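You operate a simulated robot arm through the tools that you are given. There is no shell and no other tool. Be economical: measure what you need, move in short steps, check, and stop when the job is done.

Carry out the task below with a simulated robot arm. There is one attempt and no reset: what you move stays moved.

TASK
Stand the red shackle beside the orange pad. It goes on the side that lies toward x -1.0, y +0.0 (a direction in the base frame), with about 3 cm between them.
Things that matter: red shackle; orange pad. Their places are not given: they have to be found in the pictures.

It is judged by the outcome, as a careful person would: the job done as asked, and still so three seconds after it is handed in. It fails if anything else is knocked over, pushed out of place, dropped, spilled or broken.

THE ROBOT
A 6-joint arm with a two-finger parallel gripper, fixed in place. Base frame: the origin is at the foot of the arm, x ahead of it, y to its left, z up; the work surface is at about z = 0. Lengths are in m, angles in degrees, forces in N, time in s.
With the tool pointing down near the work surface it reaches from about 0.14 to 0.58 m from the base axis. Its first joint turns from -66.0 to 66.0 degrees. Payload 2.1 kg.
Tool frame: the origin (TCP) lies between the finger pads and is the grasp point; the fingertips stand 0.03 m ahead of it; z points along the fingers, y is the line along which they close. The gripper opens to 0.094 m. The fingers are 0.028 m wide and 0.01 m thick; the gripper's body (0.05 by 0.096 m) begins 0.055 m behind the TCP.
Orientation is told as [roll, pitch, yaw] about the base's x, y, z axes, in that order, counted from this pose: with the fingers straight down and closing along the base's y, the tool's x points along the base's -x, its y along +y and its z along -z.

THE INTERFACE
- The arm moves only by the tool move_arm. Its argument "targets" is a list that holds one entry, the list of rows, each a list of 5 numbers: the shift along the base's x, y, z in cm, then the turn about the base's z in degrees, then the opening, from 0 (shut) to 1 (fully open). In form: [[[x, y, z, twist, claw], ...]]. A call has 1 to 8 rows; each row shifts and turns the commanded pose from where the row before left it. A row lasts 0.2 s, in which the tool goes at most 0.05 m and 8.6 degrees; a call with a longer step from one row to the next is refused whole, and so is a gripper value outside its range. A pose out of reach is approached as far as the arm can. The call stops where the force on the tool passes 40 N (or 10 N more than at its start, if that is more) or the arm is blocked; 0.2 s more then pass. The fingers move at their own pace (about 0.072 m/s each) and stop on an object; they squeeze with about 23 N. The grip force told is the motor's: it shows also when the fingers shut on nothing. Time passes only in rows, and 0.2 s behind the last, so rows that do not move let the fingers close. It gives the time, the measured TCP pose, the force on the tool (base axes), the opening and the grip force at its end, in the units of the frame above (readings bear some noise), and new pictures: "show" is both (left out), scene, wrist or none.
- Cameras (640 x 400 px; columns grow to the right, rows downward): "scene" is fixed at [0.0589, -0.3728, 0.488]; the picture's right is [0.75, -0.66, 0.00], its down [-0.35, -0.40, -0.84] and it looks along [0.55, 0.64, -0.54] (base axes); focal length 366 px, centre (320, 200). "wrist" rides on the gripper at [-0.037, 0, -0.058] in the tool frame; the picture's right is [0.00, -1.00, 0.00], its down [0.97, 0.00, -0.24] and it looks along [0.24, 0.00, 0.97] (tool axes); focal length 218 px, centre (320, 200).
- pixel_to_xyz(camera, pixels): for up to 12 pixels [column, row] of the newest picture of that camera ("zoom" is the newest enlarged one), the place [x, y, z] in the base frame of the surface seen there, good to about 0.002 m. No time passes.
- zoom(camera, box): a new picture of the part [left, top, right, bottom] of that camera's present view, enlarged. No time passes.
- sign_off(): hands the job in; it is judged then, once.

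Work in short steps. Measure before you move; look again where a grasp or a placing could have gone wrong, and mend it. You have 60 turns and 120 pictures in all, the two below and enlarged ones among them. Open the gripper and draw the arm clear of the work before you hand the job in, unless the task says otherwise; then end with one line.

The tools are called after "Call:" as a command line: name --argument value ..., lists and objects as JSON in quotes. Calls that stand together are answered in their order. move_arm: Moves the arm, as the interface text tells. Its arguments: {"type":"object","properties":{"targets":{"type":"array"},"show":{"type":"string","enum":["both","scene","wrist","none"]}},"required":["targets"]} The other tools are called the same way: pixel_to_xyz (camera, pixels) gives the place of the surface under pixels of a picture; zoom (camera, box) takes an enlarged picture of a part of a camera's view; sign_off () hands the job in.

At the start:

```text
t: 0.0
eef_pos: [0.3276, 0.1303, 0.2253]
orientation: [0.1, 0.0, 0.0]
ft_force: [-0.1, 0.5, 0.2]
width: 0.0939
finger_force: 0.1
```

scene: 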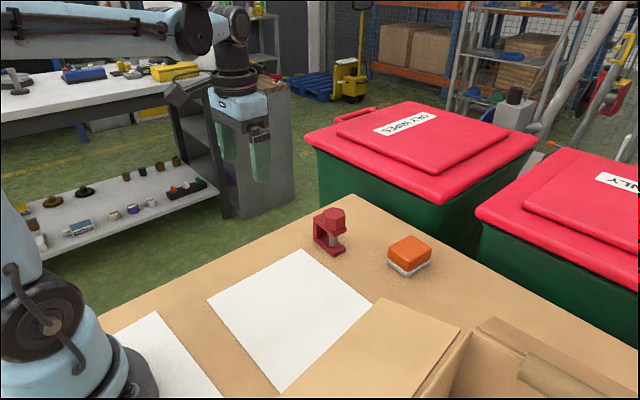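
wrist: 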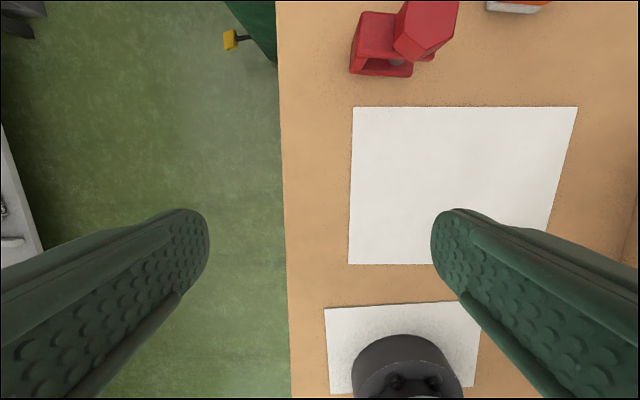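

The red shackle is at about (330,230) in the scene and the orange pad at about (409,255). I'll enlarge that part and measure it.

Call:
zoom --camera "scene" --box '[280, 180, 460, 293]'

Call:
pixel_to_xyz --camera "scene" --pixels '[[334, 214], [320, 220], [318, 245], [335, 254], [346, 246], [335, 240], [388, 268], [414, 276], [431, 262], [389, 247], [415, 256], [409, 237]]'

```text
3.54 times, centred on (370, 236) of scene
```

zoom: 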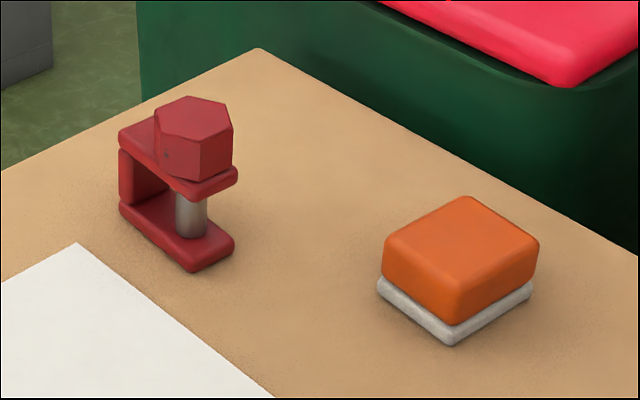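

```text
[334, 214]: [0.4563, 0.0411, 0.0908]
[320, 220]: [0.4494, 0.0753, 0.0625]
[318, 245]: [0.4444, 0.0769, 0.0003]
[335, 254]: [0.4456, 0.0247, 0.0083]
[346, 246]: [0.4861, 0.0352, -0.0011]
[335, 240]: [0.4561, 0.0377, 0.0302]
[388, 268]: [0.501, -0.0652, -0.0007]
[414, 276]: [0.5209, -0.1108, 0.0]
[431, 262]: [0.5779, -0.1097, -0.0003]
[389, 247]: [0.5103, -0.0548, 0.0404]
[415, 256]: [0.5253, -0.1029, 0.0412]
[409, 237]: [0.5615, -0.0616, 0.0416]
```

The shackle stands on its lower arm, spine toward +y. I'll measure its outline and the pad's corners in the enlarged picture.

Call:
pixel_to_xyz --camera "zoom" --pixels '[[122, 208], [192, 268], [233, 244], [122, 135], [153, 118], [190, 188], [236, 172], [160, 105], [190, 98], [230, 122], [204, 135], [160, 128]]'

Call:
pixel_to_xyz --camera "zoom" --pixels '[[379, 290], [452, 343], [532, 296], [386, 245], [455, 290], [535, 242], [467, 199], [190, 215], [203, 170], [165, 160], [122, 160], [125, 190]]'

```text
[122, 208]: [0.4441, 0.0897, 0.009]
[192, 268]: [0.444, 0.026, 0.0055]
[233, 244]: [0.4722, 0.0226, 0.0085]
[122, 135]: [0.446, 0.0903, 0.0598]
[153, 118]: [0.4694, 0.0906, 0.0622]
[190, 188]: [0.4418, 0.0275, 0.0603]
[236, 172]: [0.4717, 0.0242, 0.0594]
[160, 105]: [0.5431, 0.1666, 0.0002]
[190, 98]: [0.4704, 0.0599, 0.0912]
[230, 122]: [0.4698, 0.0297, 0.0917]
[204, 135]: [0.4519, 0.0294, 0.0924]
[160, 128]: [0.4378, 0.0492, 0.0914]
```

```text
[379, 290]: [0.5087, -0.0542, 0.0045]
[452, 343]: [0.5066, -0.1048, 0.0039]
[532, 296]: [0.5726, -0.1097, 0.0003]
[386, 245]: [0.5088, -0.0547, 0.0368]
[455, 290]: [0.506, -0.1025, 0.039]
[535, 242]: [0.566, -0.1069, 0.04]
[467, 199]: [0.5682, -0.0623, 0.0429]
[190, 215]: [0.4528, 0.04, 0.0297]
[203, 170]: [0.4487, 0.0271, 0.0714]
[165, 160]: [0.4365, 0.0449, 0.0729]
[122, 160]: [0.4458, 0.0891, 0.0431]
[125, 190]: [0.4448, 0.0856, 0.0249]
```

Shackle: x 0.443–0.474, y 0.022–0.092, arm tops at z 0.065, nut up to 0.092. Pad: -x face at x≈0.506, centre y≈-0.081. The gap in x is already about 3 cm, so the shackle has to move about -13.8 cm in y. I'll grip it along y, and first move above it.

Call:
move_arm --targets '[[[3.3, -1.8, 0, 0, 1], [3.3, -1.8, 0, 0, 1], [3.3, -1.8, 0, 0, 1], [3.1, -1.9, 0, 0, 1], [0, 0, -3, 0, 1], [0, 0, -3, 0, 1], [0, 0, 0, 0, 1]]]'

```text
t: 1.6
eef_pos: [0.4559, 0.057, 0.1655]
orientation: [0.1, -0.1, 0.0]
ft_force: [0.5, 0.3, -0.3]
width: 0.0939
finger_force: 0.1
```

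scene: 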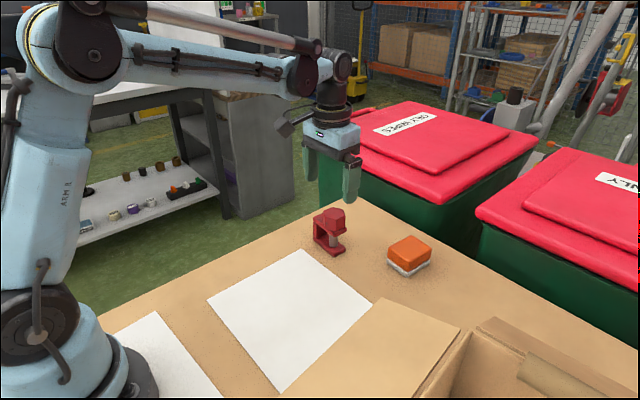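
wrist: 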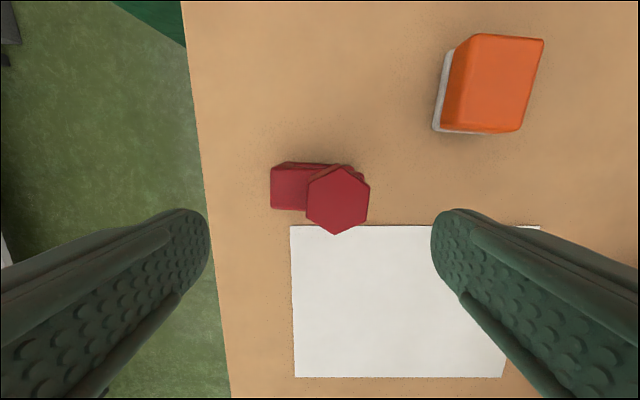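

The shackle is centred between the fingers, and the nut is around (338,200) in the wrist view. I'll check extents from here.

Call:
pixel_to_xyz --camera "wrist" --pixels '[[272, 170], [272, 206], [290, 163], [335, 163], [300, 208], [368, 205], [336, 232], [340, 168], [437, 131], [447, 55], [518, 131], [480, 132]]'

```text
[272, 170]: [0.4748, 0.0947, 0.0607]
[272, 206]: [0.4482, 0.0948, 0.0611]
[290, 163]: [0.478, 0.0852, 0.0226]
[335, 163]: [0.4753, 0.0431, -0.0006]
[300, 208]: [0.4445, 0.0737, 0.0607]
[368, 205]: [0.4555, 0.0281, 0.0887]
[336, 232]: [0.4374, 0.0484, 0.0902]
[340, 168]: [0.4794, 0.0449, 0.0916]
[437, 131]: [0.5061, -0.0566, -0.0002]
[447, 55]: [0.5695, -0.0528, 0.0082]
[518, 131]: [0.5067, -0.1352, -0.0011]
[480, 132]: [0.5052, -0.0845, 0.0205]
```

Shackle centre is about (0.460, 0.0585). I'll correct slightly and descend to z 0.05.

Call:
move_arm --targets '[[[0.4, 0.15, -2.5, 0, 1], [0, 0, -2.5, 0, 1], [0, 0, -2.5, 0, 1], [0, 0, -2, 0, 1], [0, 0, -2, 0, 1], [0, 0, 0, 0, 1]]]'

```text
t: 3.0
eef_pos: [0.4611, 0.058, 0.0507]
orientation: [0.1, -0.1, 0.0]
ft_force: [0.3, 0.0, 0.2]
width: 0.0938
finger_force: 0.1
```

scene: 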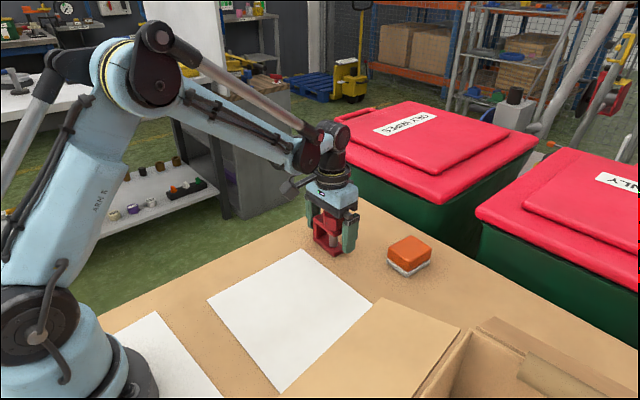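
wrist: 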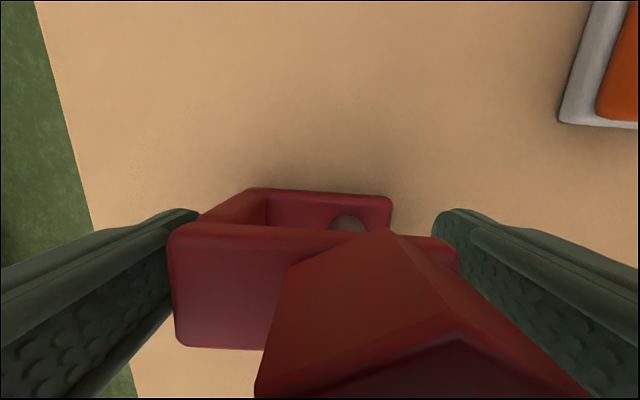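

The fingers straddle the shackle with no contact. I'll close the gripper.

Call:
move_arm --targets '[[[0, 0, 0, 0, 0.6], [0, 0, 0, 0, 0.4], [0, 0, 0, 0, 0.4], [0, 0, 0, 0, 0.4]]]' --show "wrist"

```text
t: 4.0
eef_pos: [0.4607, 0.057, 0.05]
orientation: [0.2, -0.1, 0.0]
ft_force: [-0.3, 0.5, -0.2]
width: 0.0772
finger_force: 22.8
```

wrist: 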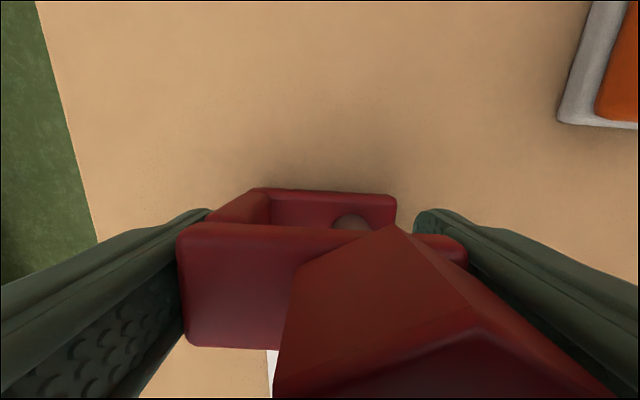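

Gripped at 77 mm with 23 N. I'll lift it a few cm and check.

Call:
move_arm --targets '[[[0, 0, 0.5, 0, 0.4], [0, 0, 1.5, 0, 0.4], [0, 0, 2, 0, 0.4], [0, 0, 2, 0, 0.4], [0, 0, 0, 0, 0.4]]]'

```text
t: 5.2
eef_pos: [0.4609, 0.0584, 0.1106]
orientation: [0.1, -0.1, 0.0]
ft_force: [0.3, 0.0, -1.7]
width: 0.0774
finger_force: 23.3
```

scene: 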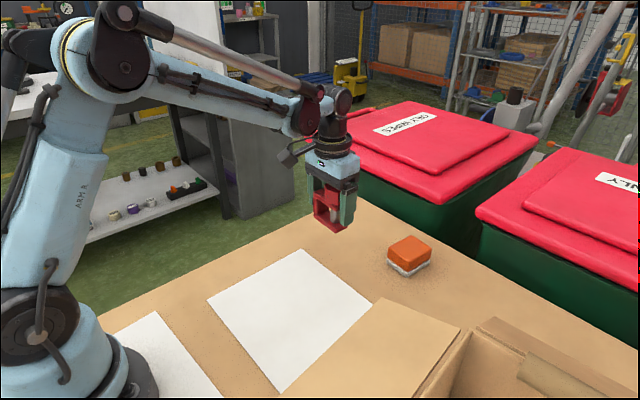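
wrist: 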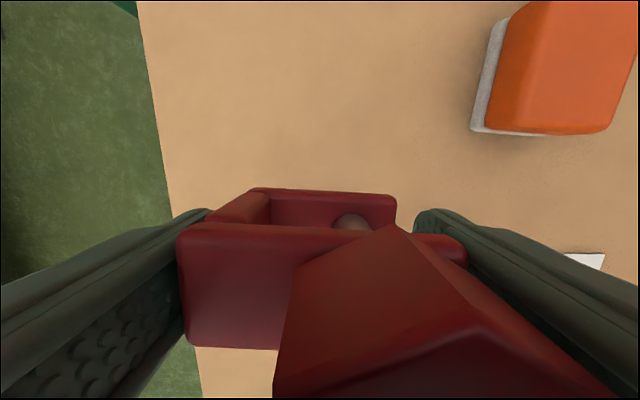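

It holds firmly. Before moving along -y I'll check that the paper and the cardboard box don't reach the target area (x 0.44–0.48, y -0.14 to -0.02).

Call:
pixel_to_xyz --camera "scene" --pixels '[[370, 308], [335, 280], [382, 300], [458, 328], [420, 315], [360, 280], [380, 290]]'

Call:
move_arm --targets '[[[0, -2, 0, 0, 0.4], [-0.1, -3, 0, 0, 0.4], [0, -3, 0, 0, 0.4], [0, -3, 0, 0, 0.4], [0, -2.9, 0, 0, 0.4], [0, 0, 0, 0, 0.4]]]'

```text
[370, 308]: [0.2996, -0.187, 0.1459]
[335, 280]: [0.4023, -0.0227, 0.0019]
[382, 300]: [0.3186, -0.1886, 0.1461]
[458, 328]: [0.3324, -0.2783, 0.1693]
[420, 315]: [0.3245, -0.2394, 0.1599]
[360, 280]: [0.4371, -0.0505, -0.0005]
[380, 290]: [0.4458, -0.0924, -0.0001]
```

```text
t: 6.6
eef_pos: [0.459, -0.0824, 0.1111]
orientation: [0.0, -0.1, -0.1]
ft_force: [0.3, -1.0, -2.2]
width: 0.0775
finger_force: 22.5
```

scene: 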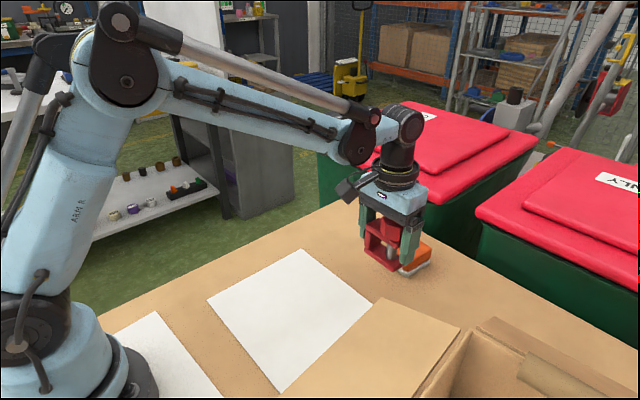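
wrist: 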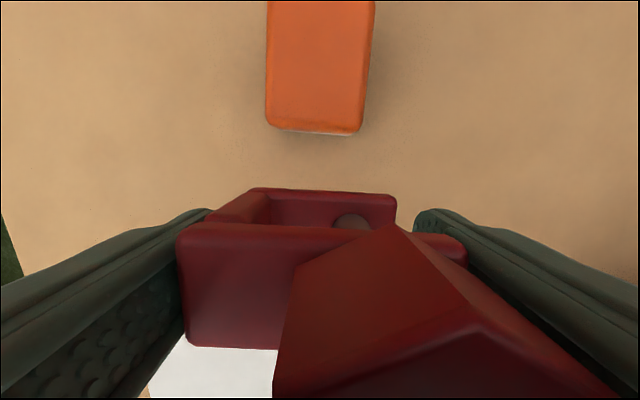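

The space is clear and the shackle is aligned with the pad (pad centred at column ~317). I'll lower it to the grasp height, gently at the end.

Call:
move_arm --targets '[[[0, 0, -2, 0, 0.4], [0, 0, -2, 0, 0.4], [0, 0, -1.2, 0, 0.4], [0, 0, -0.5, 0, 0.4], [0, 0, -0.2, 0, 0.4], [0, 0, 0, 0, 0.4]]]'

```text
t: 8.0
eef_pos: [0.4611, -0.0808, 0.0511]
orientation: [0.1, -0.1, 0.0]
ft_force: [0.7, -0.3, -2.2]
width: 0.0774
finger_force: 22.2
```

scene: 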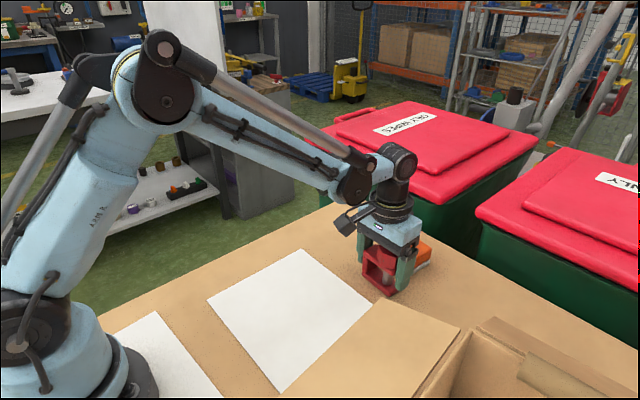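
wrist: 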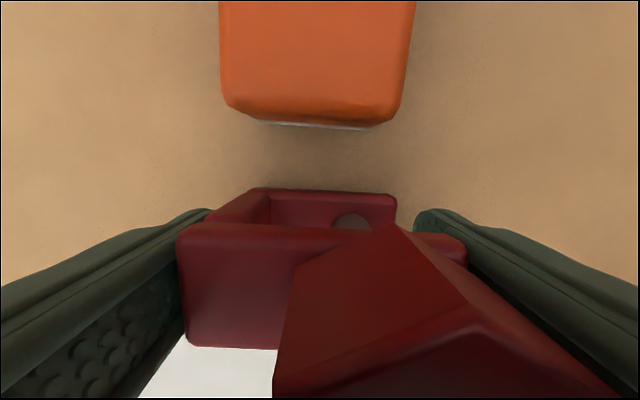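

The tool still reads -2.2 N, so the shackle is hanging just above the table. I'll check the gap and lower by 1–2 mm.

Call:
pixel_to_xyz --camera "wrist" --pixels '[[330, 191], [330, 196], [300, 126], [360, 127], [270, 115], [360, 115], [255, 189], [390, 196]]'

Call:
move_arm --targets '[[[-0.1, 0, -0.1, 0, 0.4], [0, 0, 0, 0, 0.4]]]' --show "none"

```text
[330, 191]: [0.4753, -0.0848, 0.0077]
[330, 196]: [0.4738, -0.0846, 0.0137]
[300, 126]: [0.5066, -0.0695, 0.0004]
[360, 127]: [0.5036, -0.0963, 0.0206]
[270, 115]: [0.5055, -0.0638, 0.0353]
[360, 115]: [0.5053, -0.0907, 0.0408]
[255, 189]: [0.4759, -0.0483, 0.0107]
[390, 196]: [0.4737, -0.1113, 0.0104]
```

```text
t: 8.6
eef_pos: [0.4603, -0.0801, 0.0501]
orientation: [0.0, 0.0, 0.0]
ft_force: [0.4, 0.4, -2.2]
width: 0.0774
finger_force: 23.2
```

The gap is about 3 cm. The shackle is still hanging, so I'll go down a bit more.

Call:
move_arm --targets '[[[0, 0, -0.1, 0, 0.4], [0, 0, 0, 0, 0.4]]]' --show "none"

```text
t: 9.2
eef_pos: [0.4593, -0.0797, 0.0497]
orientation: [0.1, -0.2, 0.0]
ft_force: [-0.2, -0.9, 8.6]
width: 0.0771
finger_force: 22.8
```

The +8.6 N reading means it is on the table. I'll open the gripper slowly.

Call:
move_arm --targets '[[[0, 0, 0, 0, 0.86], [0, 0, 0, 0, 0.9], [0, 0, 0, 0, 1], [0, 0, 0, 0, 1]]]'

```text
t: 10.2
eef_pos: [0.4589, -0.08, 0.0497]
orientation: [0.1, -0.1, 0.0]
ft_force: [-0.3, -0.6, -0.2]
width: 0.0939
finger_force: 0.0
```

scene: 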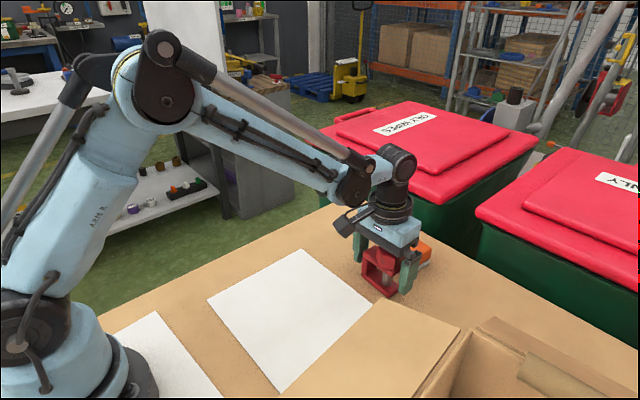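
wrist: 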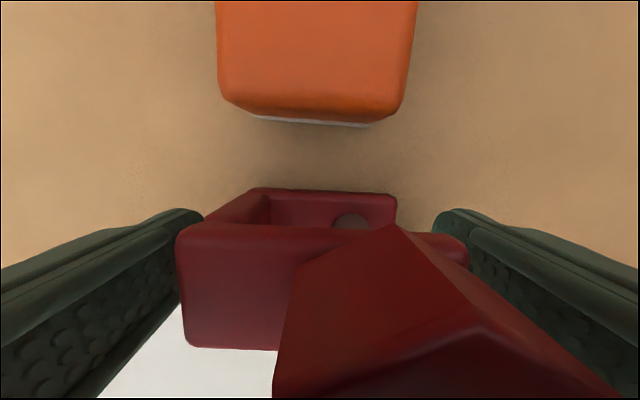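

The fingers are clear on both sides. I'll go straight up, then sideways out of the view.

Call:
move_arm --targets '[[[0, 0, 1.5, 0, 1], [0, 0, 2.5, 0, 1], [0, 0, 3, 0, 1], [0, 0, 3, 0, 1], [0, 0, 3, 0, 1], [-2, 4, 2, 0, 1], [-2, 4, 0, 0, 1], [-1, 4, 0, 0, 1]]]'

```text
t: 12.0
eef_pos: [0.4068, 0.0396, 0.2002]
orientation: [0.1, -0.1, -0.2]
ft_force: [-0.5, -0.1, -0.2]
width: 0.094
finger_force: 0.0
```

scene: 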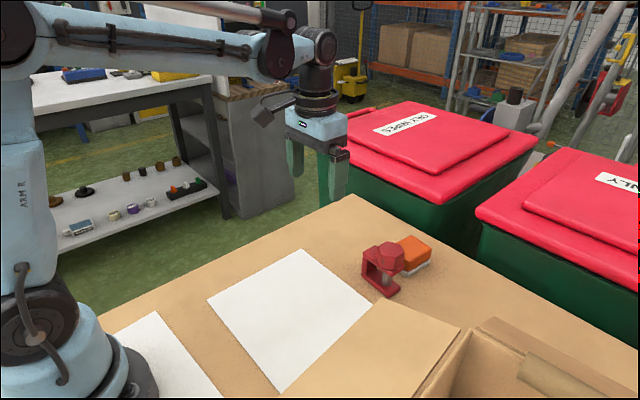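
wrist: 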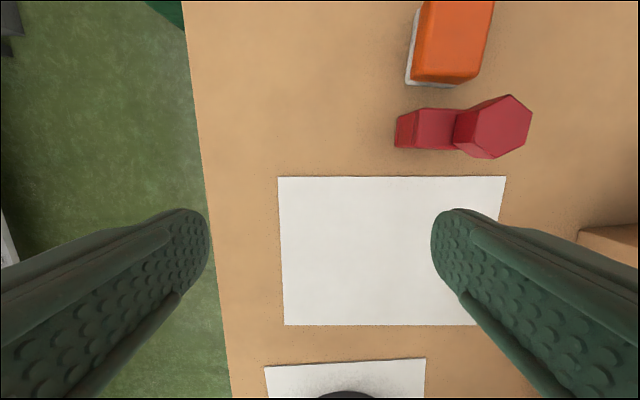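

The shackle stands upright on the pad's -x side, the pad hasn't moved, and the arm is clear. A final measurement of the gap follows.

Call:
pixel_to_xyz --camera "wrist" --pixels '[[408, 83], [450, 87], [420, 108], [397, 120], [440, 108], [512, 96], [529, 120]]'

Call:
zoom --camera "scene" --box '[320, 215, 480, 315]'

```text
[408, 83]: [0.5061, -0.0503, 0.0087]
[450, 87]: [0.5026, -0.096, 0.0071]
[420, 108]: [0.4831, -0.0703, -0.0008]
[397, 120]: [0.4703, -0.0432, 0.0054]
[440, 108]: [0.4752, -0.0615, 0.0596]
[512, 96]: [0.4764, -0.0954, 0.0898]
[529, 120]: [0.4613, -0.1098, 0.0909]
```

```text
4.00 times, centred on (400, 265) of scene
```

zoom: 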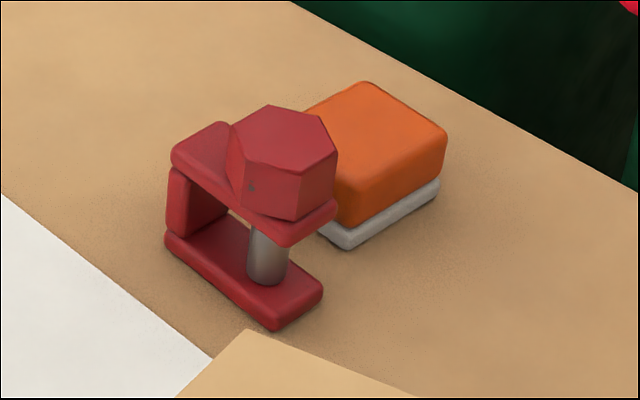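

The shackle's +x face is at about 0.475 and the pad's -x face at about 0.504, so the gap is about 3 cm. I'm handing it in.

Call:
sign_off

```text
The job is handed in.
```

The red shackle now stands upright on the orange pad's -x side, about 3 cm from it; nothing else was moved, and the gripper is open and the arm clear.
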